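You operate a simulated robot arm through the tools that you are given. There is no shell and no other tool.

Carry out the task below with a simulated robot arm. There is one attempt and no reset: what you move stays moved.

Task
Move the beige lump into the dark grey tray, then shake the casting on the grate clean.
Fine: yellow flap down for at least three strokes of the red lever, then up; the other lump stays on the grate; the tongs and the castings on the bench stay.

It is judged by the outcome, as a careful person would: the job done as asked, and still so three seconds after it is handed in. It fails if anything else is knocked over, pushed out of place, dropped, spilled or broken.

Robot
A 6-joint arm with a fingered hand, fixed in place. Base frame: the origin is at the foot of the arm, x ahead of it, y to its left, z up; the work surface is at about z = 80. Lengths are in cm, angles in degrees, forces in N, time in s.
With the tool pointing down near the work surface it reaches from about 18 to 90 cm from the base axis. Its first joint turns from -166.0 to 166.0 degrees. Payload 5 kg.
The tool frame sits at the grasp point between the pads (the TCP): z along the fingers, y along the line on which they close. The tips reach 3.7 cm beyond it. The gripper opens to 12.4 cm. The gripper's body begins 4.3 cm behind the TCP. The gripper is a hand of 3 fingers: y runs from the thumb to the fingers, the wrist lies at [-2.1, -12.5, -21.5] in the tool frame, and closing takes about 1.5 s.
Orientation is told as [roll, pitch, yaw] about the base's x, y, z axes, in that order, counted from this pose: with the fingers straight down and the wrist toward the robot, the tool's x, y and z point along [0, 1, 0], [1, 0, 0] and [0, 0, -1] of the base frame.

Tools
- The arm moves only by the tool servo_tool. Its argument "commands" is a list of rows, each an object of numbers (a shift or turn left out is 0, a gripper value left out holds the last): "fingers": the gripper command, from -1 (fully open) to 1 (shut), values between in proportion; "dx", "dy", "dz": the shift along the tool's x, y, z in m; "rx", "ry", "rz": the turn, a rotation vector about the tool's x, y, z in degrees. In form: [{"fingers": .., "dx": .., "dy": .., "dz": .., "rx": .., "ry": .., "rz": ..}, ...]. A call has 1 to 20 rows; each row shifts and turns the commanded pose from where the row before left it, along the tool's axes as they then stand. A row lasts 0.2 s, in which the tool goes at most 5 cm and 8.6 degrees; a call with a longer step from one row to the next is refused whole, and so is a gripper value outside its range. A pose out of reach is approached as far as the arm can. The call stops where the force on the tool passes 80 N (or 10 N more than at its start, if that is more) or the arm is blocked; 0.2 s more then pass. The fingers move at their own pace (about 7.2 cm/s each) and stop on an object; they squeeze with about 33 N. The grip force told is the motor's: it shows also when the fingers shut on nothing. Time passes only in rows, and 0.2 s behind the last, so rows that do not move let the fingers close. The reply holds the time, the measured pose of the TCP, the force on the tool along the base axes, the opening and the grip force, in the units named above and with some noise, with the torque about the TCP (base axes, N m) and any sound that the robot's microphone picked up.
- Cameras (640 x 400 px; columns grow to the right, rows downward): "scene" is fixed at [40, -49.9, 158.49]; the picture's right is [-0.40, -0.92, 0.00], its down [-0.91, 0.40, -0.10] and it looks along [0.09, -0.04, -1.00] (base axes); focal length 283 px, centre (320, 200). "wrist" rides on the gripper at [7.2, -10.4, -15.4] in the tool frame; the picture's right is [-0.83, 0.26, -0.49], its down [-0.51, -0.72, 0.47] and it looks along [-0.23, 0.64, 0.73] (tool axes); focal length 243 px, centre (320, 200). There is no depth. A picture from a camera that has moved, and an enlarged one, comes with that camera's place and axes in the base frame and with its lens.
- capture(camera): a new picture of that camera. No time passes.
- grasp_type(shape): the hand has 3 fingers and takes this shape, open, in about a second: jaw (thumb against the fingers, like two jaws); tri (thumb and two fingers); tip (a fingertip pinch); poke (one finger out to press); point (the index stretched); flat (the hand flat); cup (the hand cupped); fist (a fist). The gripper value then closes the fingers along that shape, each until it touches; the sizes above hold for jaw. It gives what a move gives, with no picture.
- close_up(camera, box): a new picture of the part [left, top, right, bottom] of that camera's present view, enlarged. No time passes.
- sign_off(): hands the job in; it is judged then, once.

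Nothing tells you positions but the pictures and the camera data. Unless the task says otherwise, let go and move clear before handing in.

The tools are called after ">>>" as a command line: name --argument value ..., lists and objects as JSON in quotes. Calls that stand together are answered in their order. servo_tool: Moves the arm, as the interface text tells. Its arguments: {"type":"object","properties":{"commands":{"type":"array"}},"required":["commands"]} The other tools are called the same way: grasp_type (shape) gives the hand a shape; capture (camera) takes a picture; close_up (camera, box) takes an enlarged picture of a part of a camera's view; sign_off () hands the job in.

At the start:

```text
time_s: 0.0
eef_pos: [42.04, -61.54, 121.5]
orientation: [0.1, 0.0, -0.1]
wrist_force: [0.1, 0.7, 0.2]
torque: [-0.02, 0.01, 0.04]
gripper_width: 12.35
grip_force: 0.1
shape: jaw
```

scene: 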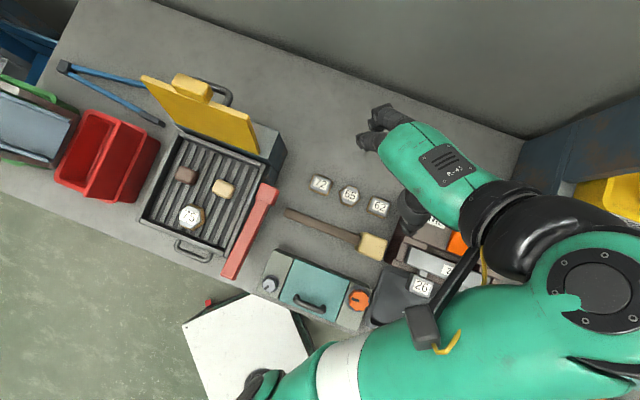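
wrist: 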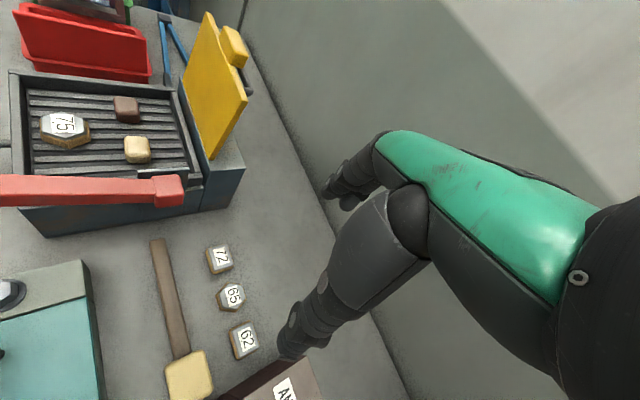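

I see a shaker grate with two lumps (beige and brown) and a casting "75", a yellow flap standing up, a red lever on its right side, and red and grey trays. I'll look closer before moving.

>>> close_up --camera "scene" --box '[120, 50, 300, 290]'

>>> close_up --camera "scene" --box '[260, 160, 540, 335]'

>>> close_up --camera "scene" --box '[0, 40, 180, 220]'

>>> close_up --camera "wrist" --box '[0, 0, 280, 250]'

```text
1.67 times, centred on (210, 170) of scene
camera zoom: at [40.0, -49.9, 158.49], right [-0.4, -0.92, 0.0], down [-0.91, 0.4, -0.1], along [0.09, -0.04, -1.0], focal length 472 px, centre (503, 250)
```

zoom: 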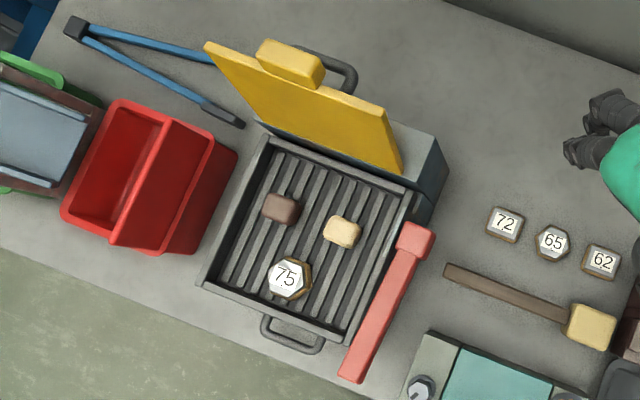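

```text
2.29 times, centred on (400, 248) of scene
camera zoom: at [40.0, -49.9, 158.49], right [-0.4, -0.92, 0.0], down [-0.91, 0.4, -0.1], along [0.09, -0.04, -1.0], focal length 647 px, centre (137, 91)
```

zoom: 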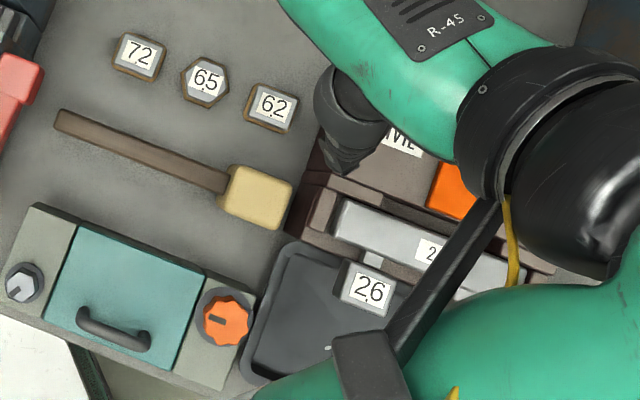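

```text
2.22 times, centred on (90, 130) of scene
camera zoom: at [40.0, -49.9, 158.49], right [-0.4, -0.92, 0.0], down [-0.91, 0.4, -0.1], along [0.09, -0.04, -1.0], focal length 629 px, centre (831, 356)
```

zoom: 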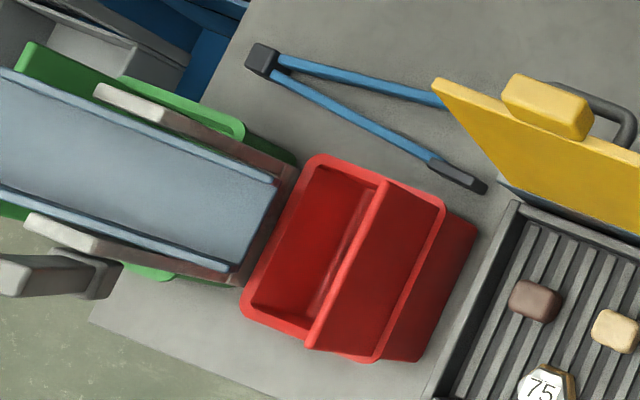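

```text
1.60 times, centred on (140, 125) of wrist
camera zoom: at [31.7, -54.28, 136.74], right [0.26, -0.83, 0.49], down [-0.72, -0.51, -0.47], along [0.64, -0.23, -0.73], focal length 388 px, centre (608, 320)
```

zoom: 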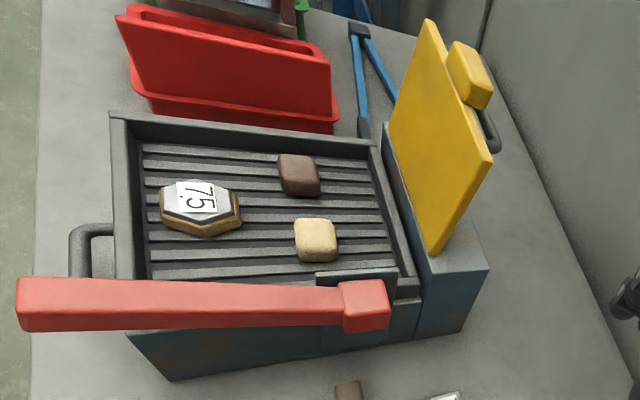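

The arm blocks part of the right side, where there's a dark tray near "26". I place the beige lump near (57, -33, 94), with the flap hinged along the back of the grate. I'll swing the arm left at height to see the rest.

>>> servo_tool --commands '[{"fingers": -1, "dz": -0.03}, {"dx": 0.04}, {"dx": 0.04}, {"dx": 0.04}, {"dx": 0.04}, {"dx": 0.04}, {"dx": 0.04}, {"dx": 0.04}, {"dx": 0.04}, {"dx": 0.04}, {"dx": 0.04}, {}]'

>>> capture --camera "scene"

>>> capture --camera "wrist"

```text
time_s: 2.6
eef_pos: [52.58, -30.2, 112.82]
orientation: [0.0, -0.3, -0.1]
wrist_force: [0.0, 0.8, 0.4]
torque: [-0.01, -0.04, 0.02]
gripper_width: 12.35
grip_force: 0.1
shape: jaw
out of reach, approached as far as the arm can: row 2, 3, 4, 5, 6, 7, 8, 9, 10, 11
```

```text
taken
```

scene: 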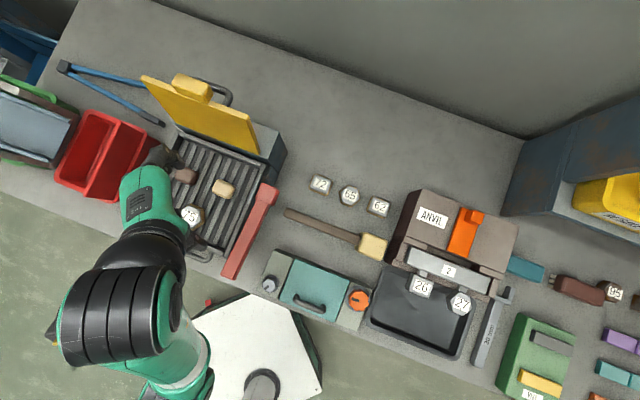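

```text
taken
camera wrist: at [42.17, -23.08, 128.21], right [0.26, -0.83, 0.49], down [-0.72, -0.51, -0.47], along [0.64, -0.23, -0.73], focal length 243 px, centre (320, 200)
```

wrist: 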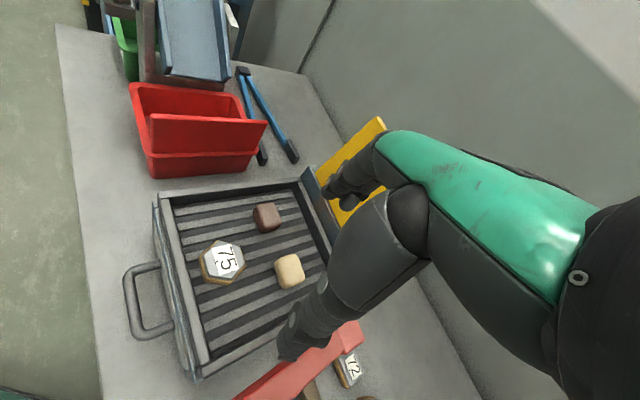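

The arm folded short of the commanded point but is safe. The right side is now in view, so I'll look at the dark tray and other candidates up close.

>>> close_up --camera "scene" --box '[360, 180, 520, 370]'

>>> close_up --camera "scene" --box '[480, 160, 640, 400]'

>>> close_up --camera "scene" --box '[210, 60, 300, 290]'

>>> close_up --camera "wrist" --box '[110, 0, 410, 400]'

```text
2.11 times, centred on (440, 275) of scene
camera zoom: at [40.0, -49.9, 158.49], right [-0.4, -0.92, 0.0], down [-0.91, 0.4, -0.1], along [0.09, -0.04, -1.0], focal length 596 px, centre (67, 42)
```

zoom: 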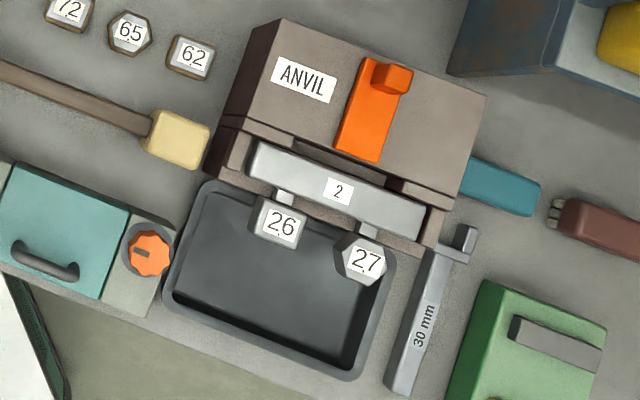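

```text
1.67 times, centred on (560, 280) of scene
camera zoom: at [40.0, -49.9, 158.49], right [-0.4, -0.92, 0.0], down [-0.91, 0.4, -0.1], along [0.09, -0.04, -1.0], focal length 472 px, centre (-80, 67)
```

zoom: 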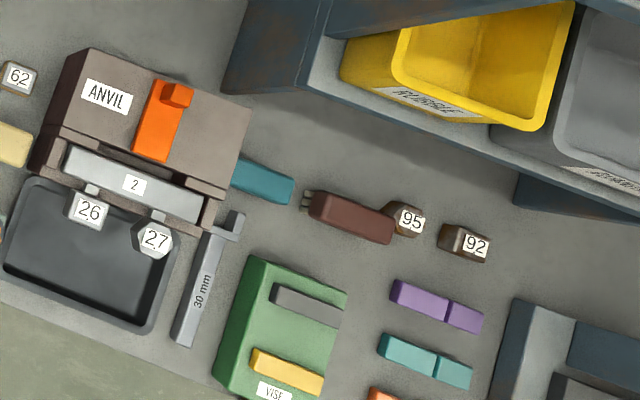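

```text
1.74 times, centred on (255, 175) of scene
camera zoom: at [40.0, -49.9, 158.49], right [-0.4, -0.92, 0.0], down [-0.91, 0.4, -0.1], along [0.09, -0.04, -1.0], focal length 492 px, centre (433, 244)
```

zoom: 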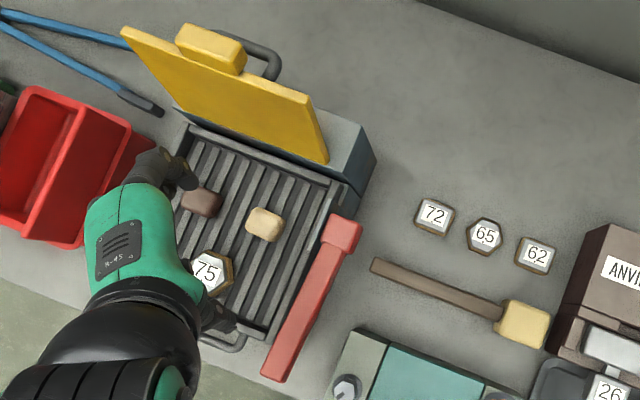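

```text
1.00 times, centred on (260, 200) of wrist (not enlarged: the box is as wide or as high as the picture)
camera zoom: at [42.17, -23.08, 128.21], right [0.26, -0.83, 0.49], down [-0.72, -0.51, -0.47], along [0.64, -0.23, -0.73], focal length 243 px, centre (380, 200)
```

zoom: 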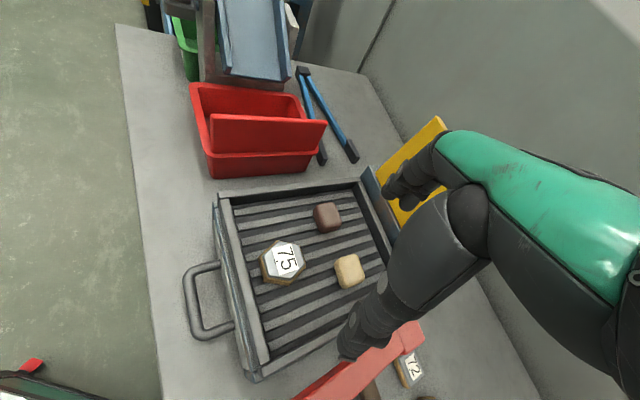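

The dark grey tray sits in front of the anvil near (7, -62), with castings 26 and 27 overhanging its back half. Next I'll measure the lump and the grate precisely.

>>> close_up --camera "scene" --box '[160, 150, 260, 215]'

>>> close_up --camera "wrist" --box '[230, 180, 340, 310]'

>>> close_up --camera "wrist" --box '[220, 280, 400, 400]'

>>> servo_tool --commands '[{"dz": -0.01}, {}]'

```text
6.15 times, centred on (210, 182) of scene
camera zoom: at [40.0, -49.9, 158.49], right [-0.4, -0.92, 0.0], down [-0.91, 0.4, -0.1], along [0.09, -0.04, -1.0], focal length 1743 px, centre (997, 308)
```

zoom: 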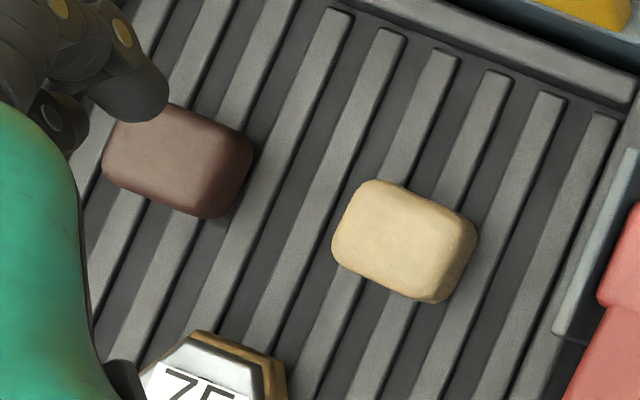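

```text
3.08 times, centred on (285, 245) of wrist
camera zoom: at [42.17, -23.08, 128.21], right [0.26, -0.83, 0.49], down [-0.72, -0.51, -0.47], along [0.64, -0.23, -0.73], focal length 746 px, centre (428, 62)
```

zoom: 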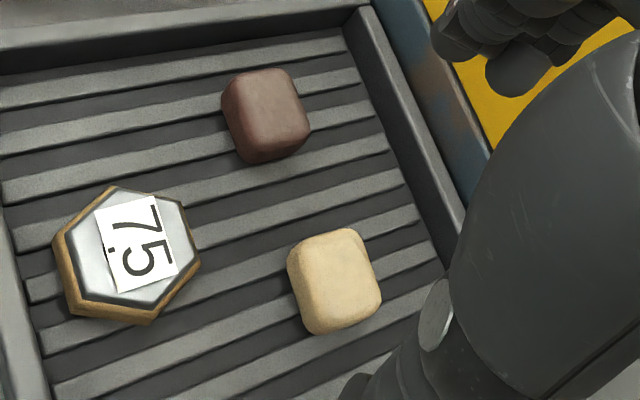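

```text
3.33 times, centred on (310, 340) of wrist
camera zoom: at [42.17, -23.08, 128.21], right [0.26, -0.83, 0.49], down [-0.72, -0.51, -0.47], along [0.64, -0.23, -0.73], focal length 809 px, centre (353, -267)
```

zoom: 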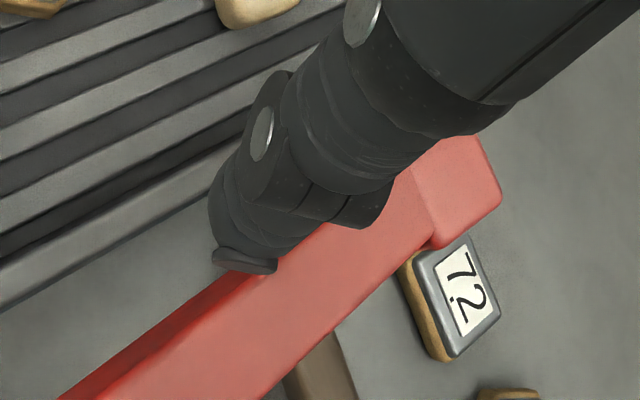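

```text
time_s: 3.2
eef_pos: [53.09, -30.58, 113.17]
orientation: [0.1, -0.2, -0.1]
wrist_force: [-1.1, -0.4, -0.4]
torque: [0.01, 0.0, 0.0]
gripper_width: 12.39
grip_force: 0.1
shape: jaw
out of reach, approached as far as the arm can: row 1
```

The lump is about 4.5 × 3.5 cm. I need to know whether the commanded pose resets to the measured pose between calls, so I'll test with a small downward move.

>>> servo_tool --commands '[{"dz": 0.02}, {}]'

```text
time_s: 3.8
eef_pos: [52.96, -30.54, 111.09]
orientation: [-0.1, 0.0, -0.1]
wrist_force: [0.2, 0.6, -0.3]
torque: [-0.05, 0.02, 0.01]
gripper_width: 12.36
grip_force: 0.0
shape: jaw
```

The commanded pose does reset to the measured one each call. Now I'll part-close the fingers and yaw to about -50°, so the pads close across the lump's short side.

>>> servo_tool --commands '[{"fingers": 0, "rz": 8.3}, {"rz": 8.3}, {"rz": 8.3}, {"rz": 8.3}, {"rz": 8.3}, {"rz": 8.3}, {}]'

>>> capture --camera "scene"

>>> capture --camera "wrist"

```text
time_s: 5.4
eef_pos: [53.06, -30.47, 111.21]
orientation: [0.0, 0.1, -49.9]
wrist_force: [-0.2, 0.0, 0.3]
torque: [-0.01, 0.02, 0.02]
gripper_width: 6.24
grip_force: 0.1
shape: jaw
```

```text
taken
```

scene: 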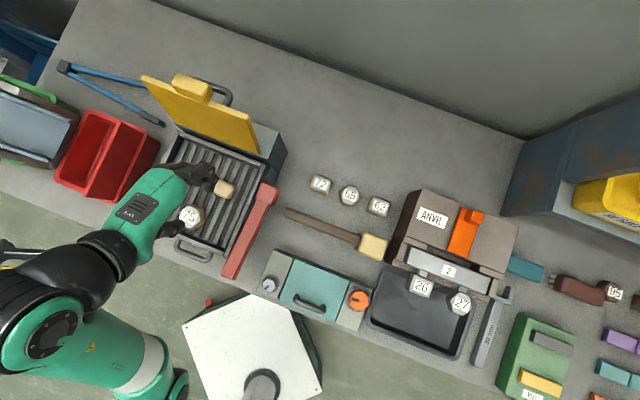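

```text
taken
camera wrist: at [51.84, -17.91, 126.67], right [-0.47, -0.73, 0.49], down [-0.85, 0.23, -0.47], along [0.24, -0.64, -0.73], focal length 243 px, centre (320, 200)
```

wrist: 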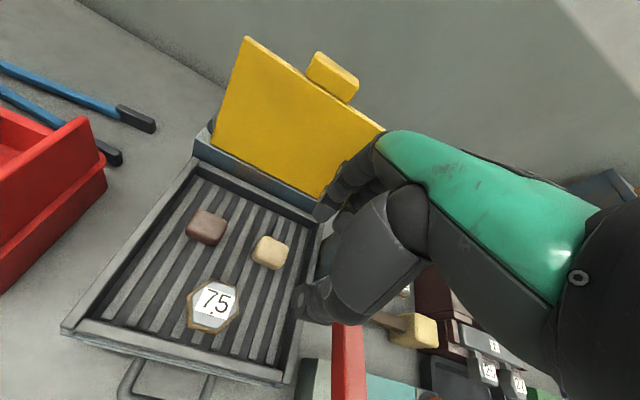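

The yaw worked, and the fingers now frame the direction of the lump. A close-up from here should give the lump and grate heights.

>>> close_up --camera "wrist" --box '[170, 150, 330, 300]'

>>> close_up --camera "wrist" --box '[190, 20, 400, 210]'

>>> close_up --camera "scene" --box '[130, 60, 290, 280]'

```text
2.67 times, centred on (250, 225) of wrist
camera zoom: at [51.84, -17.91, 126.67], right [-0.47, -0.73, 0.49], down [-0.85, 0.23, -0.47], along [0.24, -0.64, -0.73], focal length 647 px, centre (507, 133)
```

zoom: 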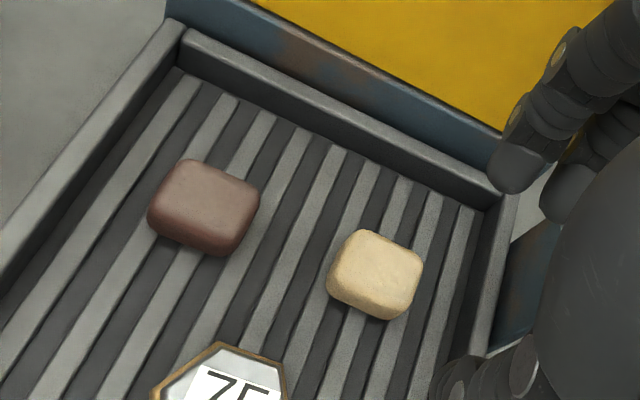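

```text
2.11 times, centred on (295, 115) of wrist
camera zoom: at [51.84, -17.91, 126.67], right [-0.47, -0.73, 0.49], down [-0.85, 0.23, -0.47], along [0.24, -0.64, -0.73], focal length 511 px, centre (373, 379)
```

zoom: 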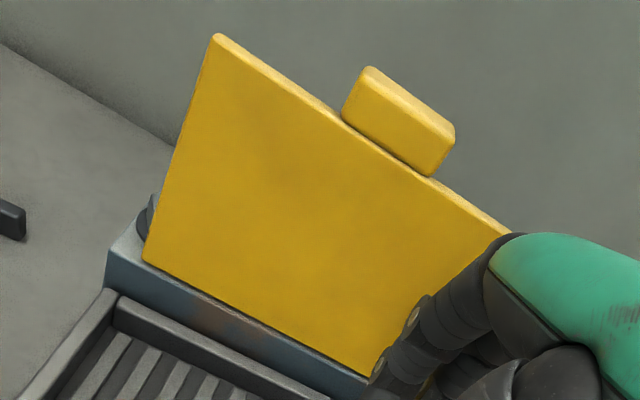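

```text
1.82 times, centred on (210, 170) of scene
camera zoom: at [40.0, -49.9, 158.49], right [-0.4, -0.92, 0.0], down [-0.91, 0.4, -0.1], along [0.09, -0.04, -1.0], focal length 515 px, centre (520, 254)
```

zoom: 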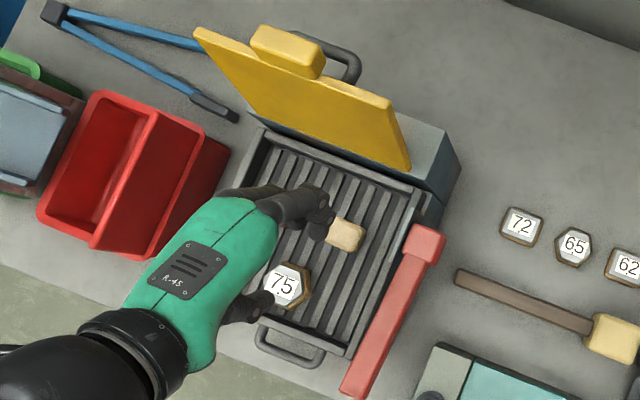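

The bar tops come out at z ≈ 92.4 and the lump centre at (57.3, -33.0). I'll move above it, go down partway and check the alignment.

>>> servo_tool --commands '[{"dx": 0.008, "dy": 0.0233}, {"dx": 0.0082, "dy": 0.0233}, {"dz": 0.03}, {"dz": 0.03}, {"dz": 0.03}, {}]'

>>> capture --camera "wrist"

>>> close_up --camera "scene" --box '[130, 100, 290, 280]'

```text
time_s: 6.8
eef_pos: [57.2, -32.99, 102.11]
orientation: [0.1, 0.0, -49.8]
wrist_force: [0.1, -1.2, 0.5]
torque: [-0.02, 0.03, 0.0]
gripper_width: 6.27
grip_force: 0.0
shape: jaw
```

```text
taken
camera wrist: at [56.09, -20.31, 117.6], right [-0.47, -0.74, 0.49], down [-0.85, 0.22, -0.47], along [0.24, -0.64, -0.73], focal length 243 px, centre (320, 200)
```

wrist: 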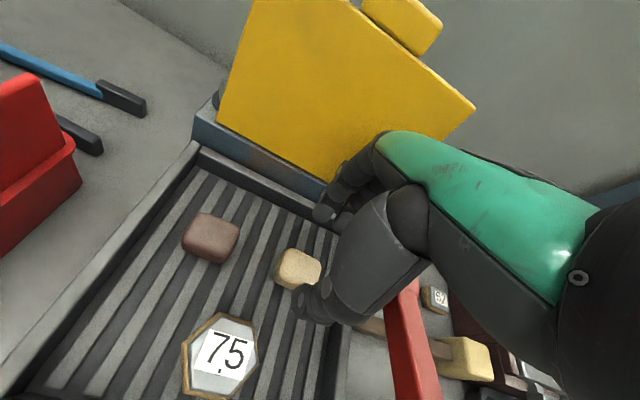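

```text
2.22 times, centred on (210, 190) of scene
camera zoom: at [40.0, -49.9, 158.49], right [-0.4, -0.92, 0.0], down [-0.91, 0.4, -0.1], along [0.09, -0.04, -1.0], focal length 629 px, centre (564, 222)
```

zoom: 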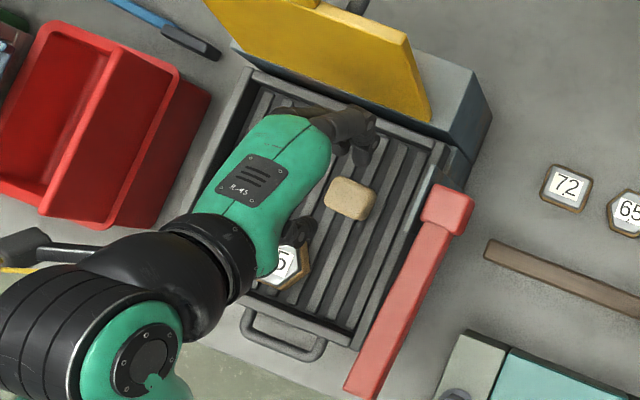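

The hand is lined up over the lump and the thumb clears the casting by a centimetre or two. I'll go down to just above the bars.

>>> servo_tool --commands '[{"fingers": 0.08, "dz": 0.015}, {"dz": 0.015}, {"dz": 0.01}, {"dz": 0.01}, {}]'

>>> close_up --camera "wrist" --box '[160, 150, 400, 400]'

>>> close_up --camera "scene" --box '[150, 120, 280, 260]'

```text
time_s: 8.0
eef_pos: [57.15, -33.04, 97.13]
orientation: [0.1, 0.0, -49.8]
wrist_force: [-0.3, -0.1, -0.3]
torque: [-0.02, 0.01, 0.01]
gripper_width: 5.76
grip_force: 0.1
shape: jaw
```

```text
1.60 times, centred on (280, 275) of wrist
camera zoom: at [56.07, -20.4, 112.64], right [-0.47, -0.74, 0.49], down [-0.85, 0.22, -0.47], along [0.24, -0.64, -0.73], focal length 388 px, centre (384, 80)
```

zoom: 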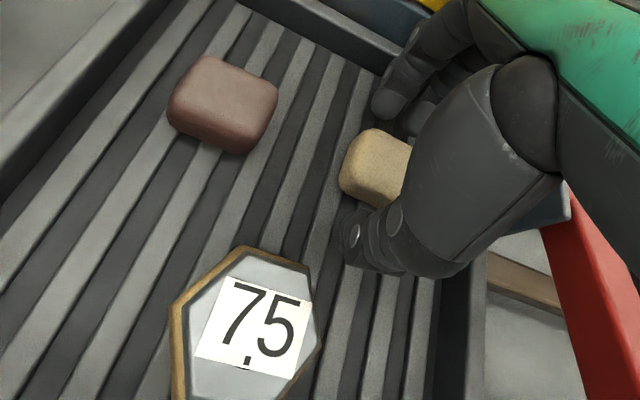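

```text
2.86 times, centred on (215, 190) of scene
camera zoom: at [40.0, -49.9, 158.49], right [-0.4, -0.92, 0.0], down [-0.91, 0.4, -0.1], along [0.09, -0.04, -1.0], focal length 809 px, centre (620, 229)
```

zoom: 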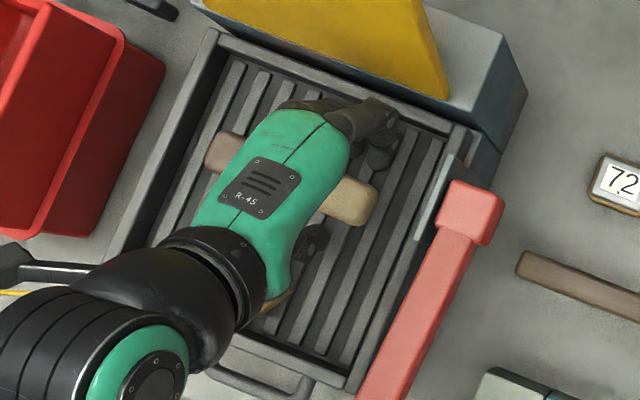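

The lump sits between thumb and fingers. I'll lower a few millimetres and close.

>>> servo_tool --commands '[{"dz": 0.004}, {"fingers": 0.3}, {"fingers": 0.5}, {"fingers": 0.7}, {"fingers": 1}, {}, {}, {}]'

>>> close_up --camera "wrist" --box '[160, 150, 400, 400]'

```text
time_s: 9.8
eef_pos: [57.26, -32.99, 96.89]
orientation: [0.0, 0.0, -49.9]
wrist_force: [0.4, 0.2, 0.4]
torque: [-0.02, -0.01, -0.02]
gripper_width: 3.06
grip_force: 32.5
shape: jaw
```

```text
1.60 times, centred on (280, 275) of wrist
camera zoom: at [56.05, -20.41, 112.25], right [-0.47, -0.74, 0.49], down [-0.85, 0.22, -0.47], along [0.24, -0.64, -0.73], focal length 388 px, centre (384, 80)
```

zoom: 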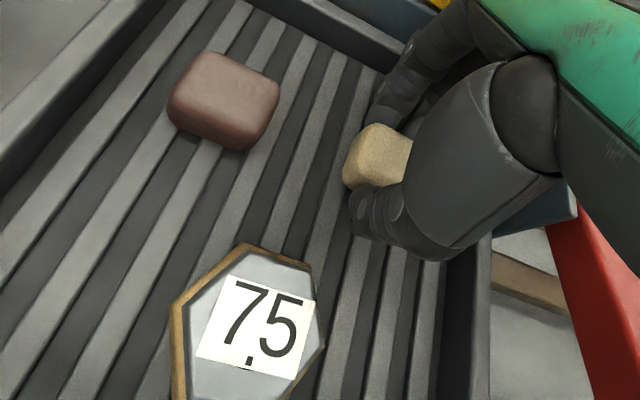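

It's gripped at 3.06 cm wide and 32 N. I'll lift gently and confirm it came along.

>>> servo_tool --commands '[{"dz": -0.01}, {"dz": -0.02}, {"dz": -0.02}, {"dz": -0.02}, {"dz": -0.02}, {}]'

>>> capture --camera "wrist"

>>> capture --camera "scene"

```text
time_s: 11.2
eef_pos: [57.1, -32.77, 105.87]
orientation: [0.0, -0.1, -49.8]
wrist_force: [-0.5, -0.7, -0.2]
torque: [0.03, 0.02, 0.0]
gripper_width: 3.07
grip_force: 33.2
shape: jaw
```

```text
taken
camera wrist: at [56.0, -20.28, 121.3], right [-0.47, -0.74, 0.49], down [-0.85, 0.22, -0.47], along [0.24, -0.64, -0.73], focal length 243 px, centre (320, 200)
```

wrist: 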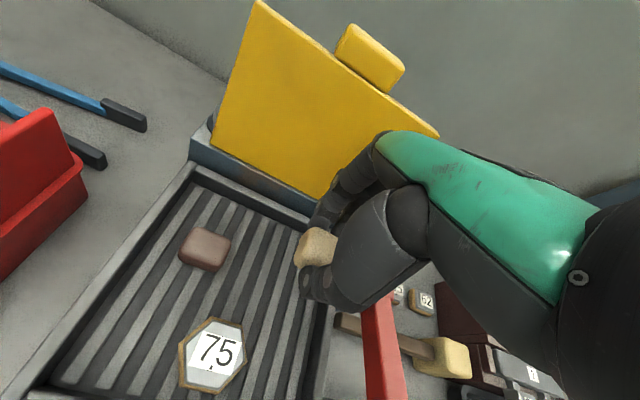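

```text
taken
```

scene: 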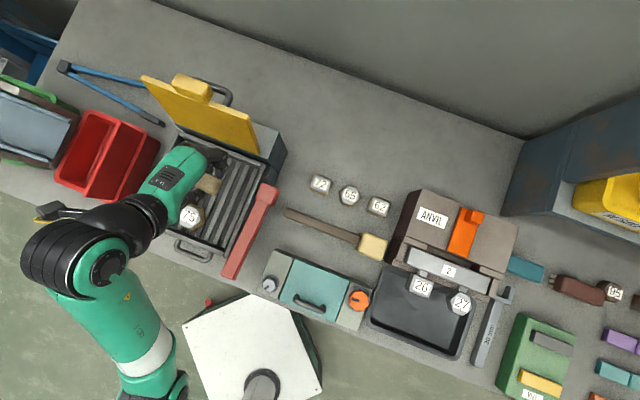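

The lump is lifted and held. I'll raise a bit, then swing clockwise around the base at constant radius toward the dark tray, in two stages.

>>> servo_tool --commands '[{"dz": -0.02}, {"dz": -0.018}, {"dx": -0.0406, "dy": 0.0142, "rz": 2.43}, {"dx": -0.0409, "dy": 0.0132, "rz": 2.43}, {"dx": -0.0412, "dy": 0.0121, "rz": 2.43}, {"dx": -0.0415, "dy": 0.0111, "rz": 2.43}, {"dx": -0.0418, "dy": 0.0101, "rz": 2.43}, {"dx": -0.042, "dy": 0.009, "rz": 2.43}, {"dx": -0.0423, "dy": 0.008, "rz": 2.43}, {}]'

>>> capture --camera "scene"

>>> capture --camera "wrist"

```text
time_s: 13.4
eef_pos: [37.15, -54.95, 109.69]
orientation: [0.0, 0.0, -67.0]
wrist_force: [-0.5, 1.1, -0.3]
torque: [-0.04, -0.03, -0.03]
gripper_width: 3.06
grip_force: 32.7
shape: jaw
```

```text
taken
```

scene: 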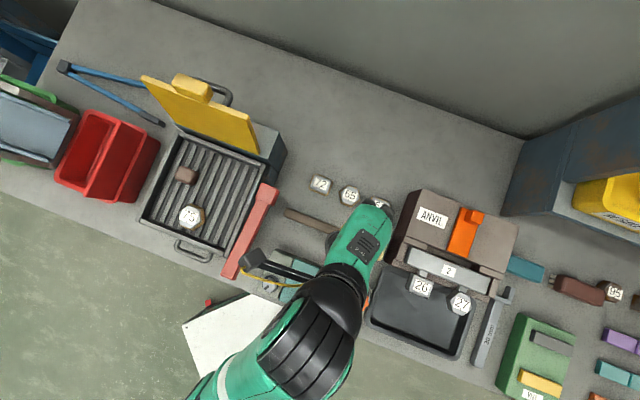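

```text
taken
camera wrist: at [39.78, -42.65, 125.13], right [-0.66, -0.57, 0.49], down [-0.75, 0.46, -0.47], along [0.04, -0.68, -0.73], focal length 243 px, centre (320, 200)
```

wrist: 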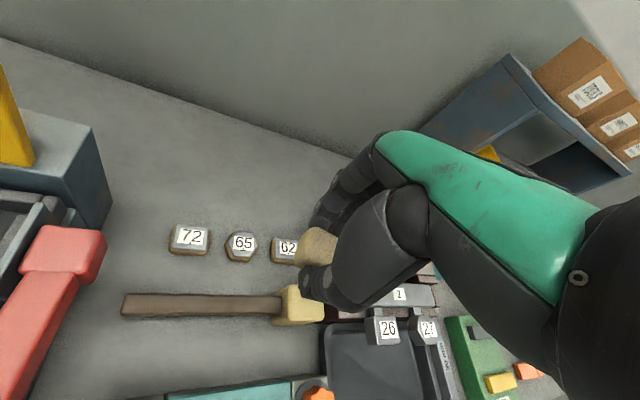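

The swing is going well. Before going further I'll measure the tray and the overhanging castings from this viewpoint.

>>> close_up --camera "wrist" --box '[280, 260, 540, 400]'

>>> close_up --camera "scene" --box '[370, 230, 500, 360]'

```text
2.46 times, centred on (410, 330) of wrist
camera zoom: at [39.78, -42.65, 125.13], right [-0.66, -0.57, 0.49], down [-0.75, 0.46, -0.47], along [0.04, -0.68, -0.73], focal length 597 px, centre (98, -120)
```

zoom: 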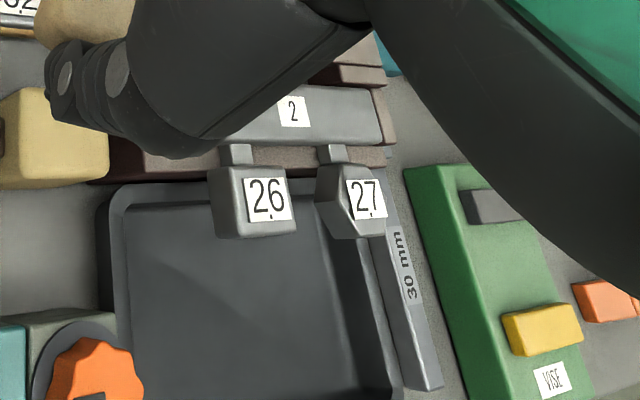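

```text
3.08 times, centred on (435, 295) of scene
camera zoom: at [40.0, -49.9, 158.49], right [-0.4, -0.92, 0.0], down [-0.91, 0.4, -0.1], along [0.09, -0.04, -1.0], focal length 871 px, centre (-34, -92)
```

zoom: 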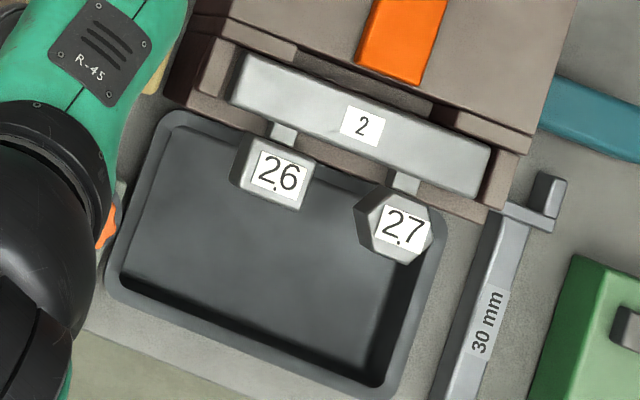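

Castings 26 and 27 sit at z ≈ 93 over the tray's back edge, and the tray rim is at z ≈ 85. I'll set the lump down in the front half around (9, -62), with the hand yawed to about -120° so the knuckles stay clear of the castings.

>>> servo_tool --commands '[{"dx": -0.0359, "dy": -0.0052, "rz": 6.6}, {"dx": -0.0362, "dy": -0.0011, "rz": 6.6}, {"dx": -0.0361, "dy": 0.0031, "rz": 6.6}, {"dx": -0.0355, "dy": 0.0072, "rz": 6.6}, {"dx": -0.0345, "dy": 0.0113, "rz": 6.6}, {"dx": -0.0329, "dy": 0.0151, "rz": 6.6}, {"dx": -0.031, "dy": 0.0188, "rz": 6.6}, {"dx": -0.0286, "dy": 0.0223, "rz": 6.6}, {}]'

>>> capture --camera "scene"

>>> capture --camera "wrist"

```text
time_s: 15.4
eef_pos: [9.06, -62.63, 109.58]
orientation: [0.0, 0.0, -119.7]
wrist_force: [0.8, -0.7, -0.2]
torque: [-0.01, -0.02, 0.02]
gripper_width: 3.08
grip_force: 33.3
shape: jaw
```

```text
taken
```

scene: 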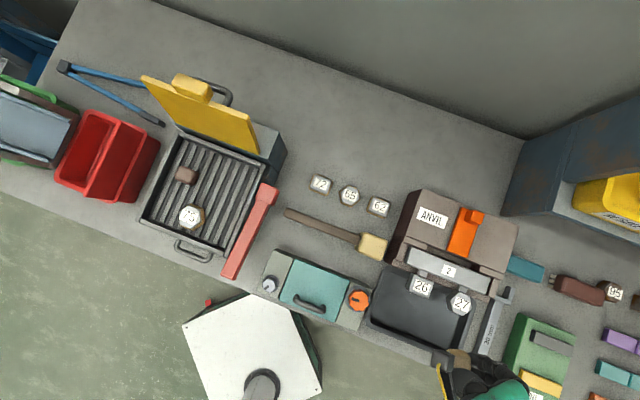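

```text
taken
camera wrist: at [20.55, -57.3, 125.04], right [-0.85, 0.18, 0.49], down [-0.08, 0.88, -0.47], along [-0.52, -0.44, -0.73], focal length 243 px, centre (320, 200)
```

wrist: 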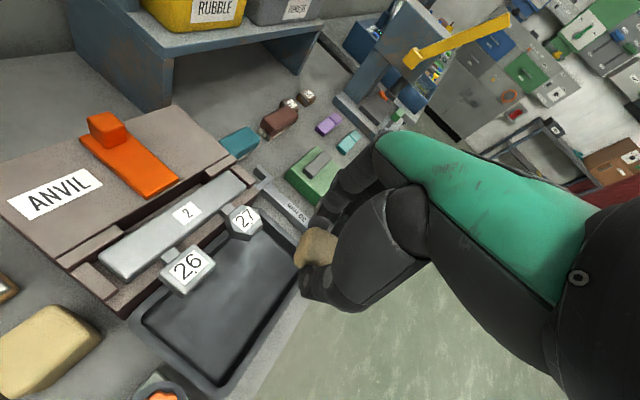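

The hand's bulk is on the front side, clear of castings 26 and 27. I'll descend into the tray, stopping first at z ≈ 91 to check.

>>> servo_tool --commands '[{"dz": 0.03}, {"dz": 0.03}, {"dz": 0.03}, {"dz": 0.03}, {"dz": 0.03}, {"dz": 0.025}, {"dz": 0.01}, {}]'

>>> capture --camera "wrist"

>>> close_up --camera "scene" --box '[350, 240, 500, 400]'

```text
time_s: 17.2
eef_pos: [9.17, -62.56, 91.16]
orientation: [0.0, 0.1, -119.6]
wrist_force: [-0.5, -0.3, -0.8]
torque: [0.01, 0.02, -0.03]
gripper_width: 3.07
grip_force: 32.6
shape: jaw
```

```text
taken
camera wrist: at [20.76, -57.23, 106.48], right [-0.85, 0.18, 0.49], down [-0.08, 0.88, -0.47], along [-0.52, -0.44, -0.73], focal length 243 px, centre (320, 200)
```

wrist: 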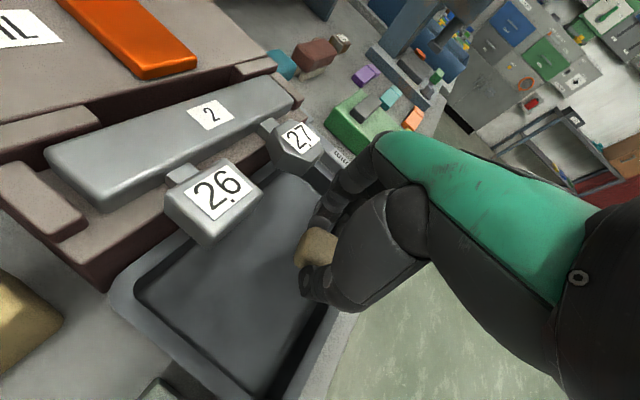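

```text
2.50 times, centred on (425, 320) of scene
camera zoom: at [40.0, -49.9, 158.49], right [-0.4, -0.92, 0.0], down [-0.91, 0.4, -0.1], along [0.09, -0.04, -1.0], focal length 708 px, centre (58, -100)
```

zoom: 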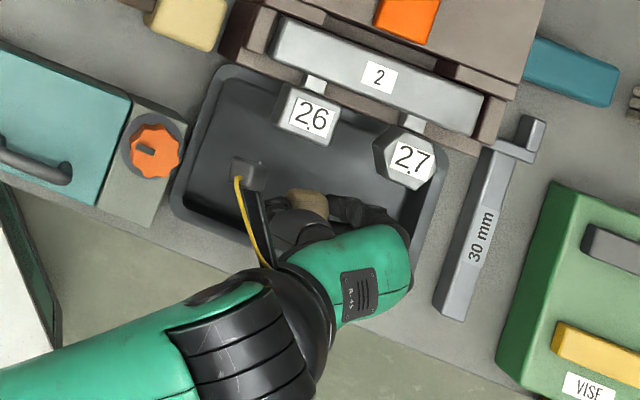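

Everything is clear here. I'll lower slowly, feeling for the tray floor.

>>> servo_tool --commands '[{"dz": 0.01}, {"dz": 0.01}, {"dz": 0.01}, {"dz": 0.005}, {}]'

>>> close_up --camera "wrist" --box '[180, 160, 440, 400]'

```text
time_s: 18.4
eef_pos: [9.02, -62.4, 87.57]
orientation: [0.0, 0.0, -119.6]
wrist_force: [-0.4, 0.3, -1.2]
torque: [0.02, -0.01, 0.01]
gripper_width: 3.06
grip_force: 32.8
shape: jaw
```

```text
1.67 times, centred on (310, 280) of wrist
camera zoom: at [20.64, -57.07, 102.98], right [-0.85, 0.18, 0.49], down [-0.08, 0.88, -0.47], along [-0.52, -0.44, -0.73], focal length 404 px, centre (337, 67)
```

zoom: 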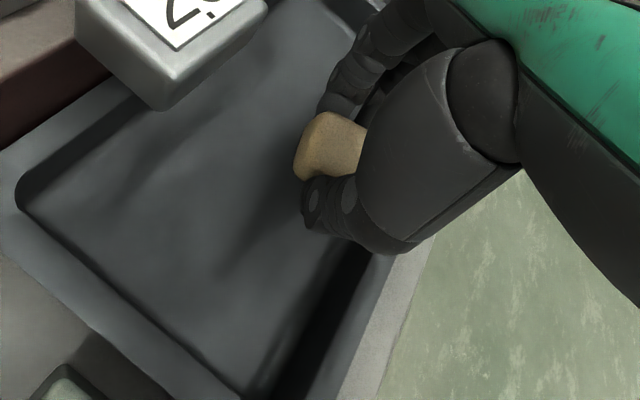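

Still free. I'll continue in small steps.

>>> servo_tool --commands '[{"dz": 0.004}, {"dz": 0.003}, {}]'

>>> servo_tool --commands '[{"dz": 0.003}, {"dz": 0.002}, {}]'

```text
time_s: 19.2
eef_pos: [9.07, -62.47, 86.81]
orientation: [-0.1, 0.0, -119.6]
wrist_force: [0.7, 0.1, 0.2]
torque: [-0.01, -0.02, -0.05]
gripper_width: 3.03
grip_force: 33.5
shape: jaw
```

```text
time_s: 20.0
eef_pos: [9.11, -62.52, 86.5]
orientation: [0.0, 0.0, -119.6]
wrist_force: [-0.2, 0.5, -0.5]
torque: [-0.02, 0.03, 0.0]
gripper_width: 3.04
grip_force: 32.8
shape: jaw
```

>>> servo_tool --commands '[{"dz": 0.003}, {"dz": 0.003}, {}]'

>>> servo_tool --commands '[{"dz": 0.003}, {"dz": 0.002}, {}]'

>>> close_up --camera "wrist" --box '[180, 160, 440, 400]'

```text
time_s: 20.8
eef_pos: [9.03, -62.61, 85.69]
orientation: [0.0, -0.1, -119.6]
wrist_force: [-0.1, 0.4, -0.6]
torque: [0.01, 0.0, 0.01]
gripper_width: 3.07
grip_force: 33.3
shape: jaw
```

```text
time_s: 21.6
eef_pos: [9.11, -62.53, 85.29]
orientation: [-0.1, 0.0, -119.6]
wrist_force: [0.1, -0.6, -1.1]
torque: [0.01, -0.03, 0.03]
gripper_width: 3.05
grip_force: 33.1
shape: jaw
```

```text
1.67 times, centred on (310, 280) of wrist
camera zoom: at [20.62, -57.15, 100.7], right [-0.85, 0.18, 0.49], down [-0.08, 0.88, -0.47], along [-0.52, -0.44, -0.73], focal length 404 px, centre (337, 67)
```

zoom: 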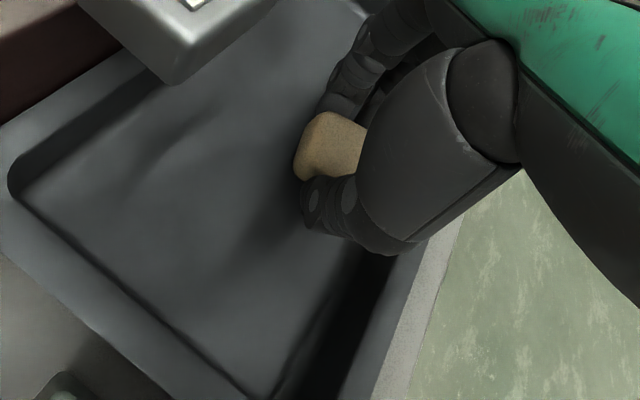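

>>> servo_tool --commands '[{"dz": 0.002}, {"dz": 0.002}, {}]'

>>> servo_tool --commands '[{"dz": 0.002}, {}]'

```text
time_s: 22.4
eef_pos: [9.13, -62.52, 84.76]
orientation: [0.0, 0.0, -119.6]
wrist_force: [0.7, -0.8, -1.3]
torque: [-0.01, 0.0, 0.03]
gripper_width: 3.08
grip_force: 33.1
shape: jaw
```

```text
time_s: 23.0
eef_pos: [9.1, -62.48, 84.69]
orientation: [0.0, 0.0, -119.5]
wrist_force: [1.1, 0.6, 3.1]
torque: [-0.02, 0.04, 0.02]
gripper_width: 3.07
grip_force: 33.0
shape: jaw
```

There's light contact at 3 N, so the lump is on the tray floor. I'll open gently and rise straight up.

>>> servo_tool --commands '[{"fingers": 0.4}, {"fingers": 0.3}, {"fingers": 0.2}, {"fingers": 0.1}, {"fingers": 0.05}, {}]'

>>> close_up --camera "wrist" --box '[180, 160, 440, 400]'

```text
time_s: 24.4
eef_pos: [9.09, -62.54, 84.66]
orientation: [0.0, -0.1, -119.6]
wrist_force: [-0.4, -0.9, 0.0]
torque: [0.0, 0.0, 0.02]
gripper_width: 5.84
grip_force: 0.1
shape: jaw
```

```text
1.67 times, centred on (310, 280) of wrist
camera zoom: at [20.62, -57.12, 100.05], right [-0.85, 0.18, 0.49], down [-0.08, 0.88, -0.47], along [-0.52, -0.44, -0.73], focal length 404 px, centre (337, 67)
```

zoom: 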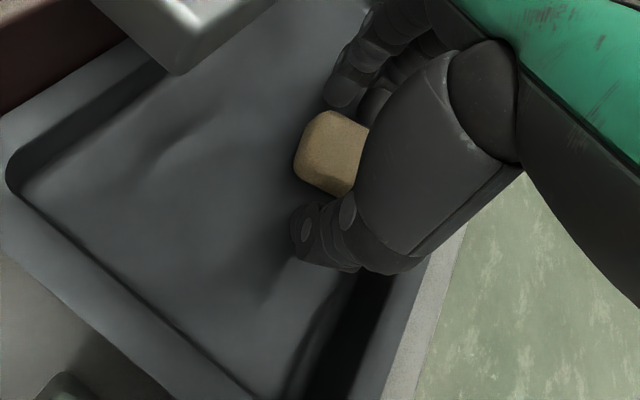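

Released cleanly. Now I'll rise straight up.

>>> servo_tool --commands '[{"dz": -0.01}, {"dz": -0.02}, {"dz": -0.03}, {"dz": -0.03}, {"dz": -0.04}, {"dz": -0.04}, {"dz": -0.04}, {"dz": -0.035}, {}]'

>>> capture --camera "scene"

>>> capture --camera "wrist"

```text
time_s: 26.4
eef_pos: [9.11, -62.61, 109.14]
orientation: [0.0, 0.0, -119.6]
wrist_force: [0.1, -1.1, -0.3]
torque: [0.01, -0.01, -0.01]
gripper_width: 5.83
grip_force: 0.0
shape: jaw
```

```text
taken
```

scene: 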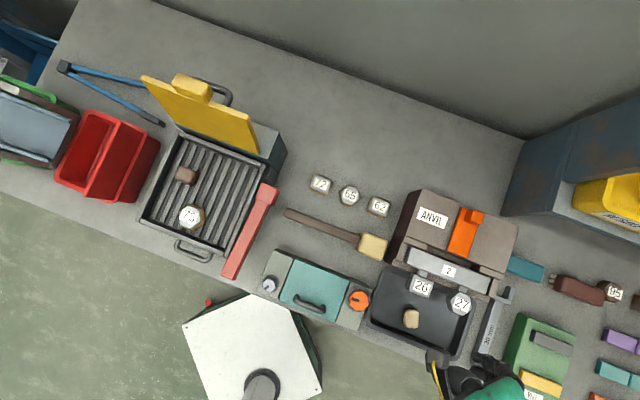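

```text
taken
camera wrist: at [20.69, -57.08, 124.49], right [-0.85, 0.18, 0.49], down [-0.08, 0.88, -0.47], along [-0.52, -0.44, -0.73], focal length 243 px, centre (320, 200)
```

wrist: 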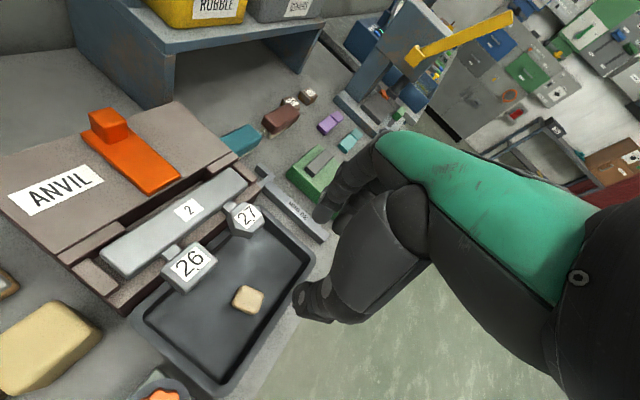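

The beige lump rests in the dark grey tray and nothing else has moved. Next come the flap handle and lever, so I'll take high-zoom pictures of them.

>>> close_up --camera "scene" --box '[135, 65, 265, 155]'

>>> close_up --camera "scene" --box '[205, 145, 295, 285]'

>>> close_up --camera "scene" --box '[360, 250, 480, 370]'

```text
4.44 times, centred on (200, 110) of scene
camera zoom: at [40.0, -49.9, 158.49], right [-0.4, -0.92, 0.0], down [-0.91, 0.4, -0.1], along [0.09, -0.04, -1.0], focal length 1259 px, centre (853, 600)
```

zoom: 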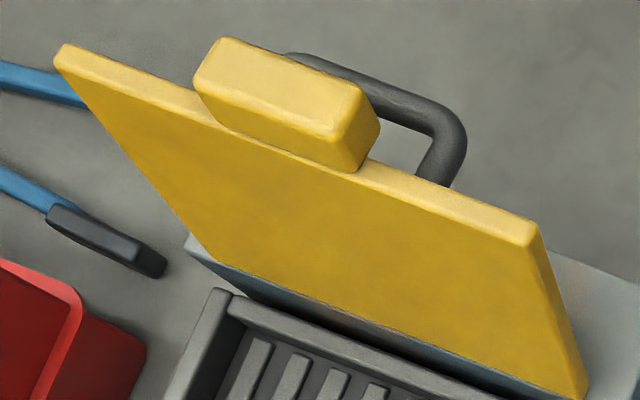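

```text
2.86 times, centred on (250, 215) of scene
camera zoom: at [40.0, -49.9, 158.49], right [-0.4, -0.92, 0.0], down [-0.91, 0.4, -0.1], along [0.09, -0.04, -1.0], focal length 809 px, centre (520, 157)
```

zoom: 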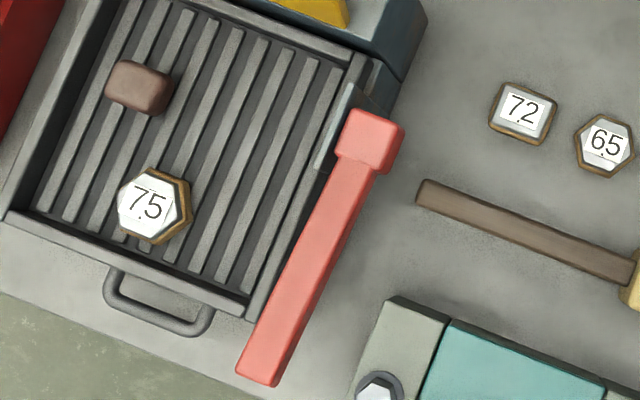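

```text
3.33 times, centred on (420, 310) of scene
camera zoom: at [40.0, -49.9, 158.49], right [-0.4, -0.92, 0.0], down [-0.91, 0.4, -0.1], along [0.09, -0.04, -1.0], focal length 944 px, centre (-13, -167)
```

zoom: 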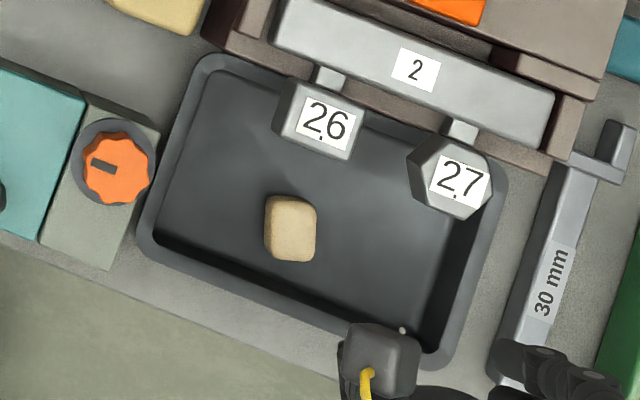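

The lever pivots at its head, beside the bracket. Its free front end is raised to about (39, -30, 103). I'll bring the arm back the way it came and turn toward yaw 0 to view the lever and flap from the right side.

>>> servo_tool --commands '[{"dx": 0.0259, "dy": -0.0253, "rz": -6.6}, {"dx": 0.0287, "dy": -0.0222, "rz": -6.6}, {"dx": 0.031, "dy": -0.0187, "rz": -6.6}, {"dx": 0.033, "dy": -0.015, "rz": -6.6}, {"dx": 0.0345, "dy": -0.0111, "rz": -6.6}, {"dx": 0.0355, "dy": -0.0071, "rz": -6.6}, {"dx": 0.0361, "dy": -0.003, "rz": -6.6}, {"dx": 0.0362, "dy": 0.0012, "rz": -6.6}, {"rz": -8.4}, {"rz": -8.4}, {"rz": -8.4}, {"rz": -8.4}, {"rz": -8.4}, {"rz": -8.4}, {"rz": -8.4}, {"rz": -8.4}, {}]'

>>> capture --camera "wrist"

>>> capture --camera "scene"

```text
time_s: 30.0
eef_pos: [37.1, -55.19, 109.25]
orientation: [0.1, 0.0, 0.4]
wrist_force: [-1.1, 1.0, -0.6]
torque: [0.02, 0.03, -0.01]
gripper_width: 5.85
grip_force: 0.1
shape: jaw
```

```text
taken
camera wrist: at [26.73, -48.13, 124.62], right [0.27, -0.83, 0.49], down [-0.72, -0.51, -0.47], along [0.64, -0.23, -0.73], focal length 243 px, centre (320, 200)
```

wrist: 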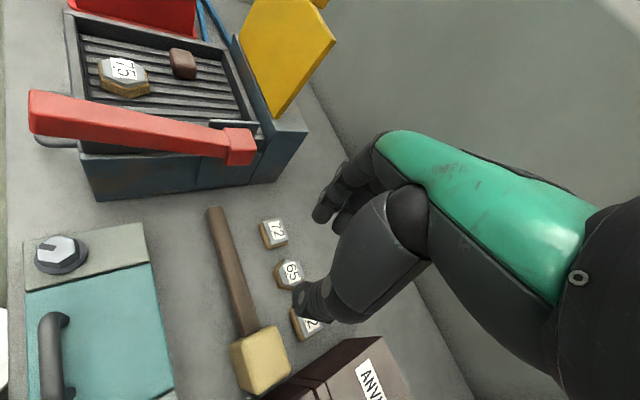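

```text
taken
```

scene: 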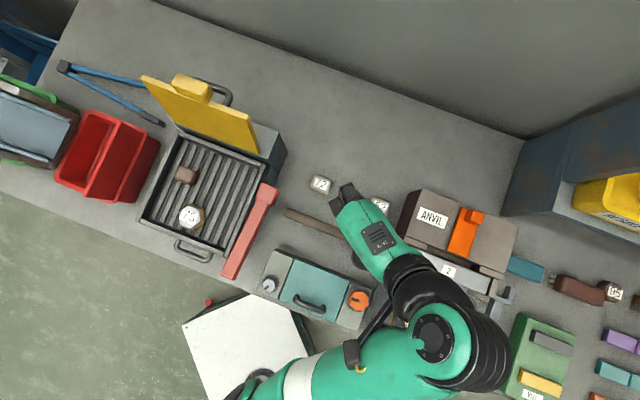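

>>> close_up --camera "wrist" --box '[0, 60, 340, 210]'

>>> close_up --camera "wrist" --box '[180, 90, 330, 200]'

```text
1.88 times, centred on (170, 135) of wrist
camera zoom: at [26.73, -48.13, 124.62], right [0.27, -0.83, 0.49], down [-0.72, -0.51, -0.47], along [0.64, -0.23, -0.73], focal length 457 px, centre (602, 322)
```

zoom: 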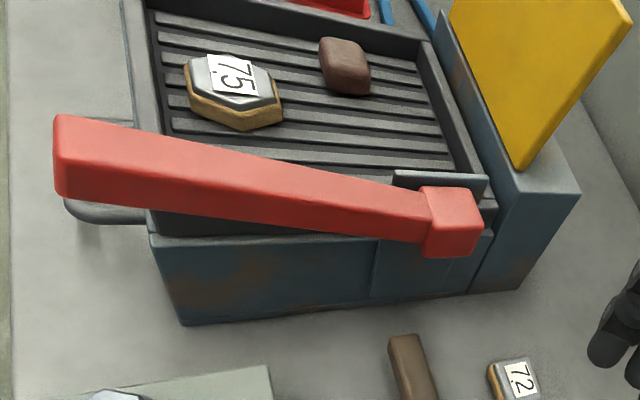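

```text
3.64 times, centred on (255, 145) of wrist
camera zoom: at [26.73, -48.13, 124.62], right [0.27, -0.83, 0.49], down [-0.72, -0.51, -0.47], along [0.64, -0.23, -0.73], focal length 882 px, centre (556, 400)
```

zoom: 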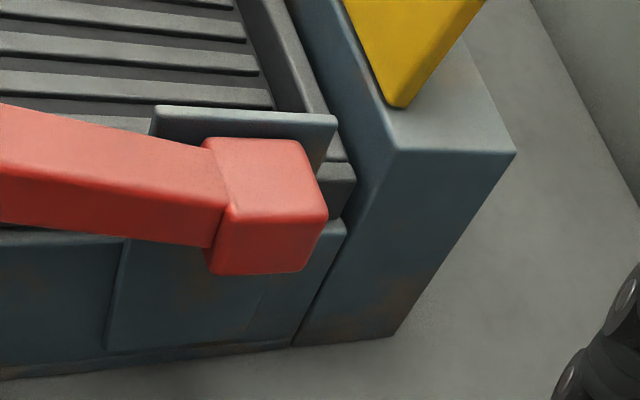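

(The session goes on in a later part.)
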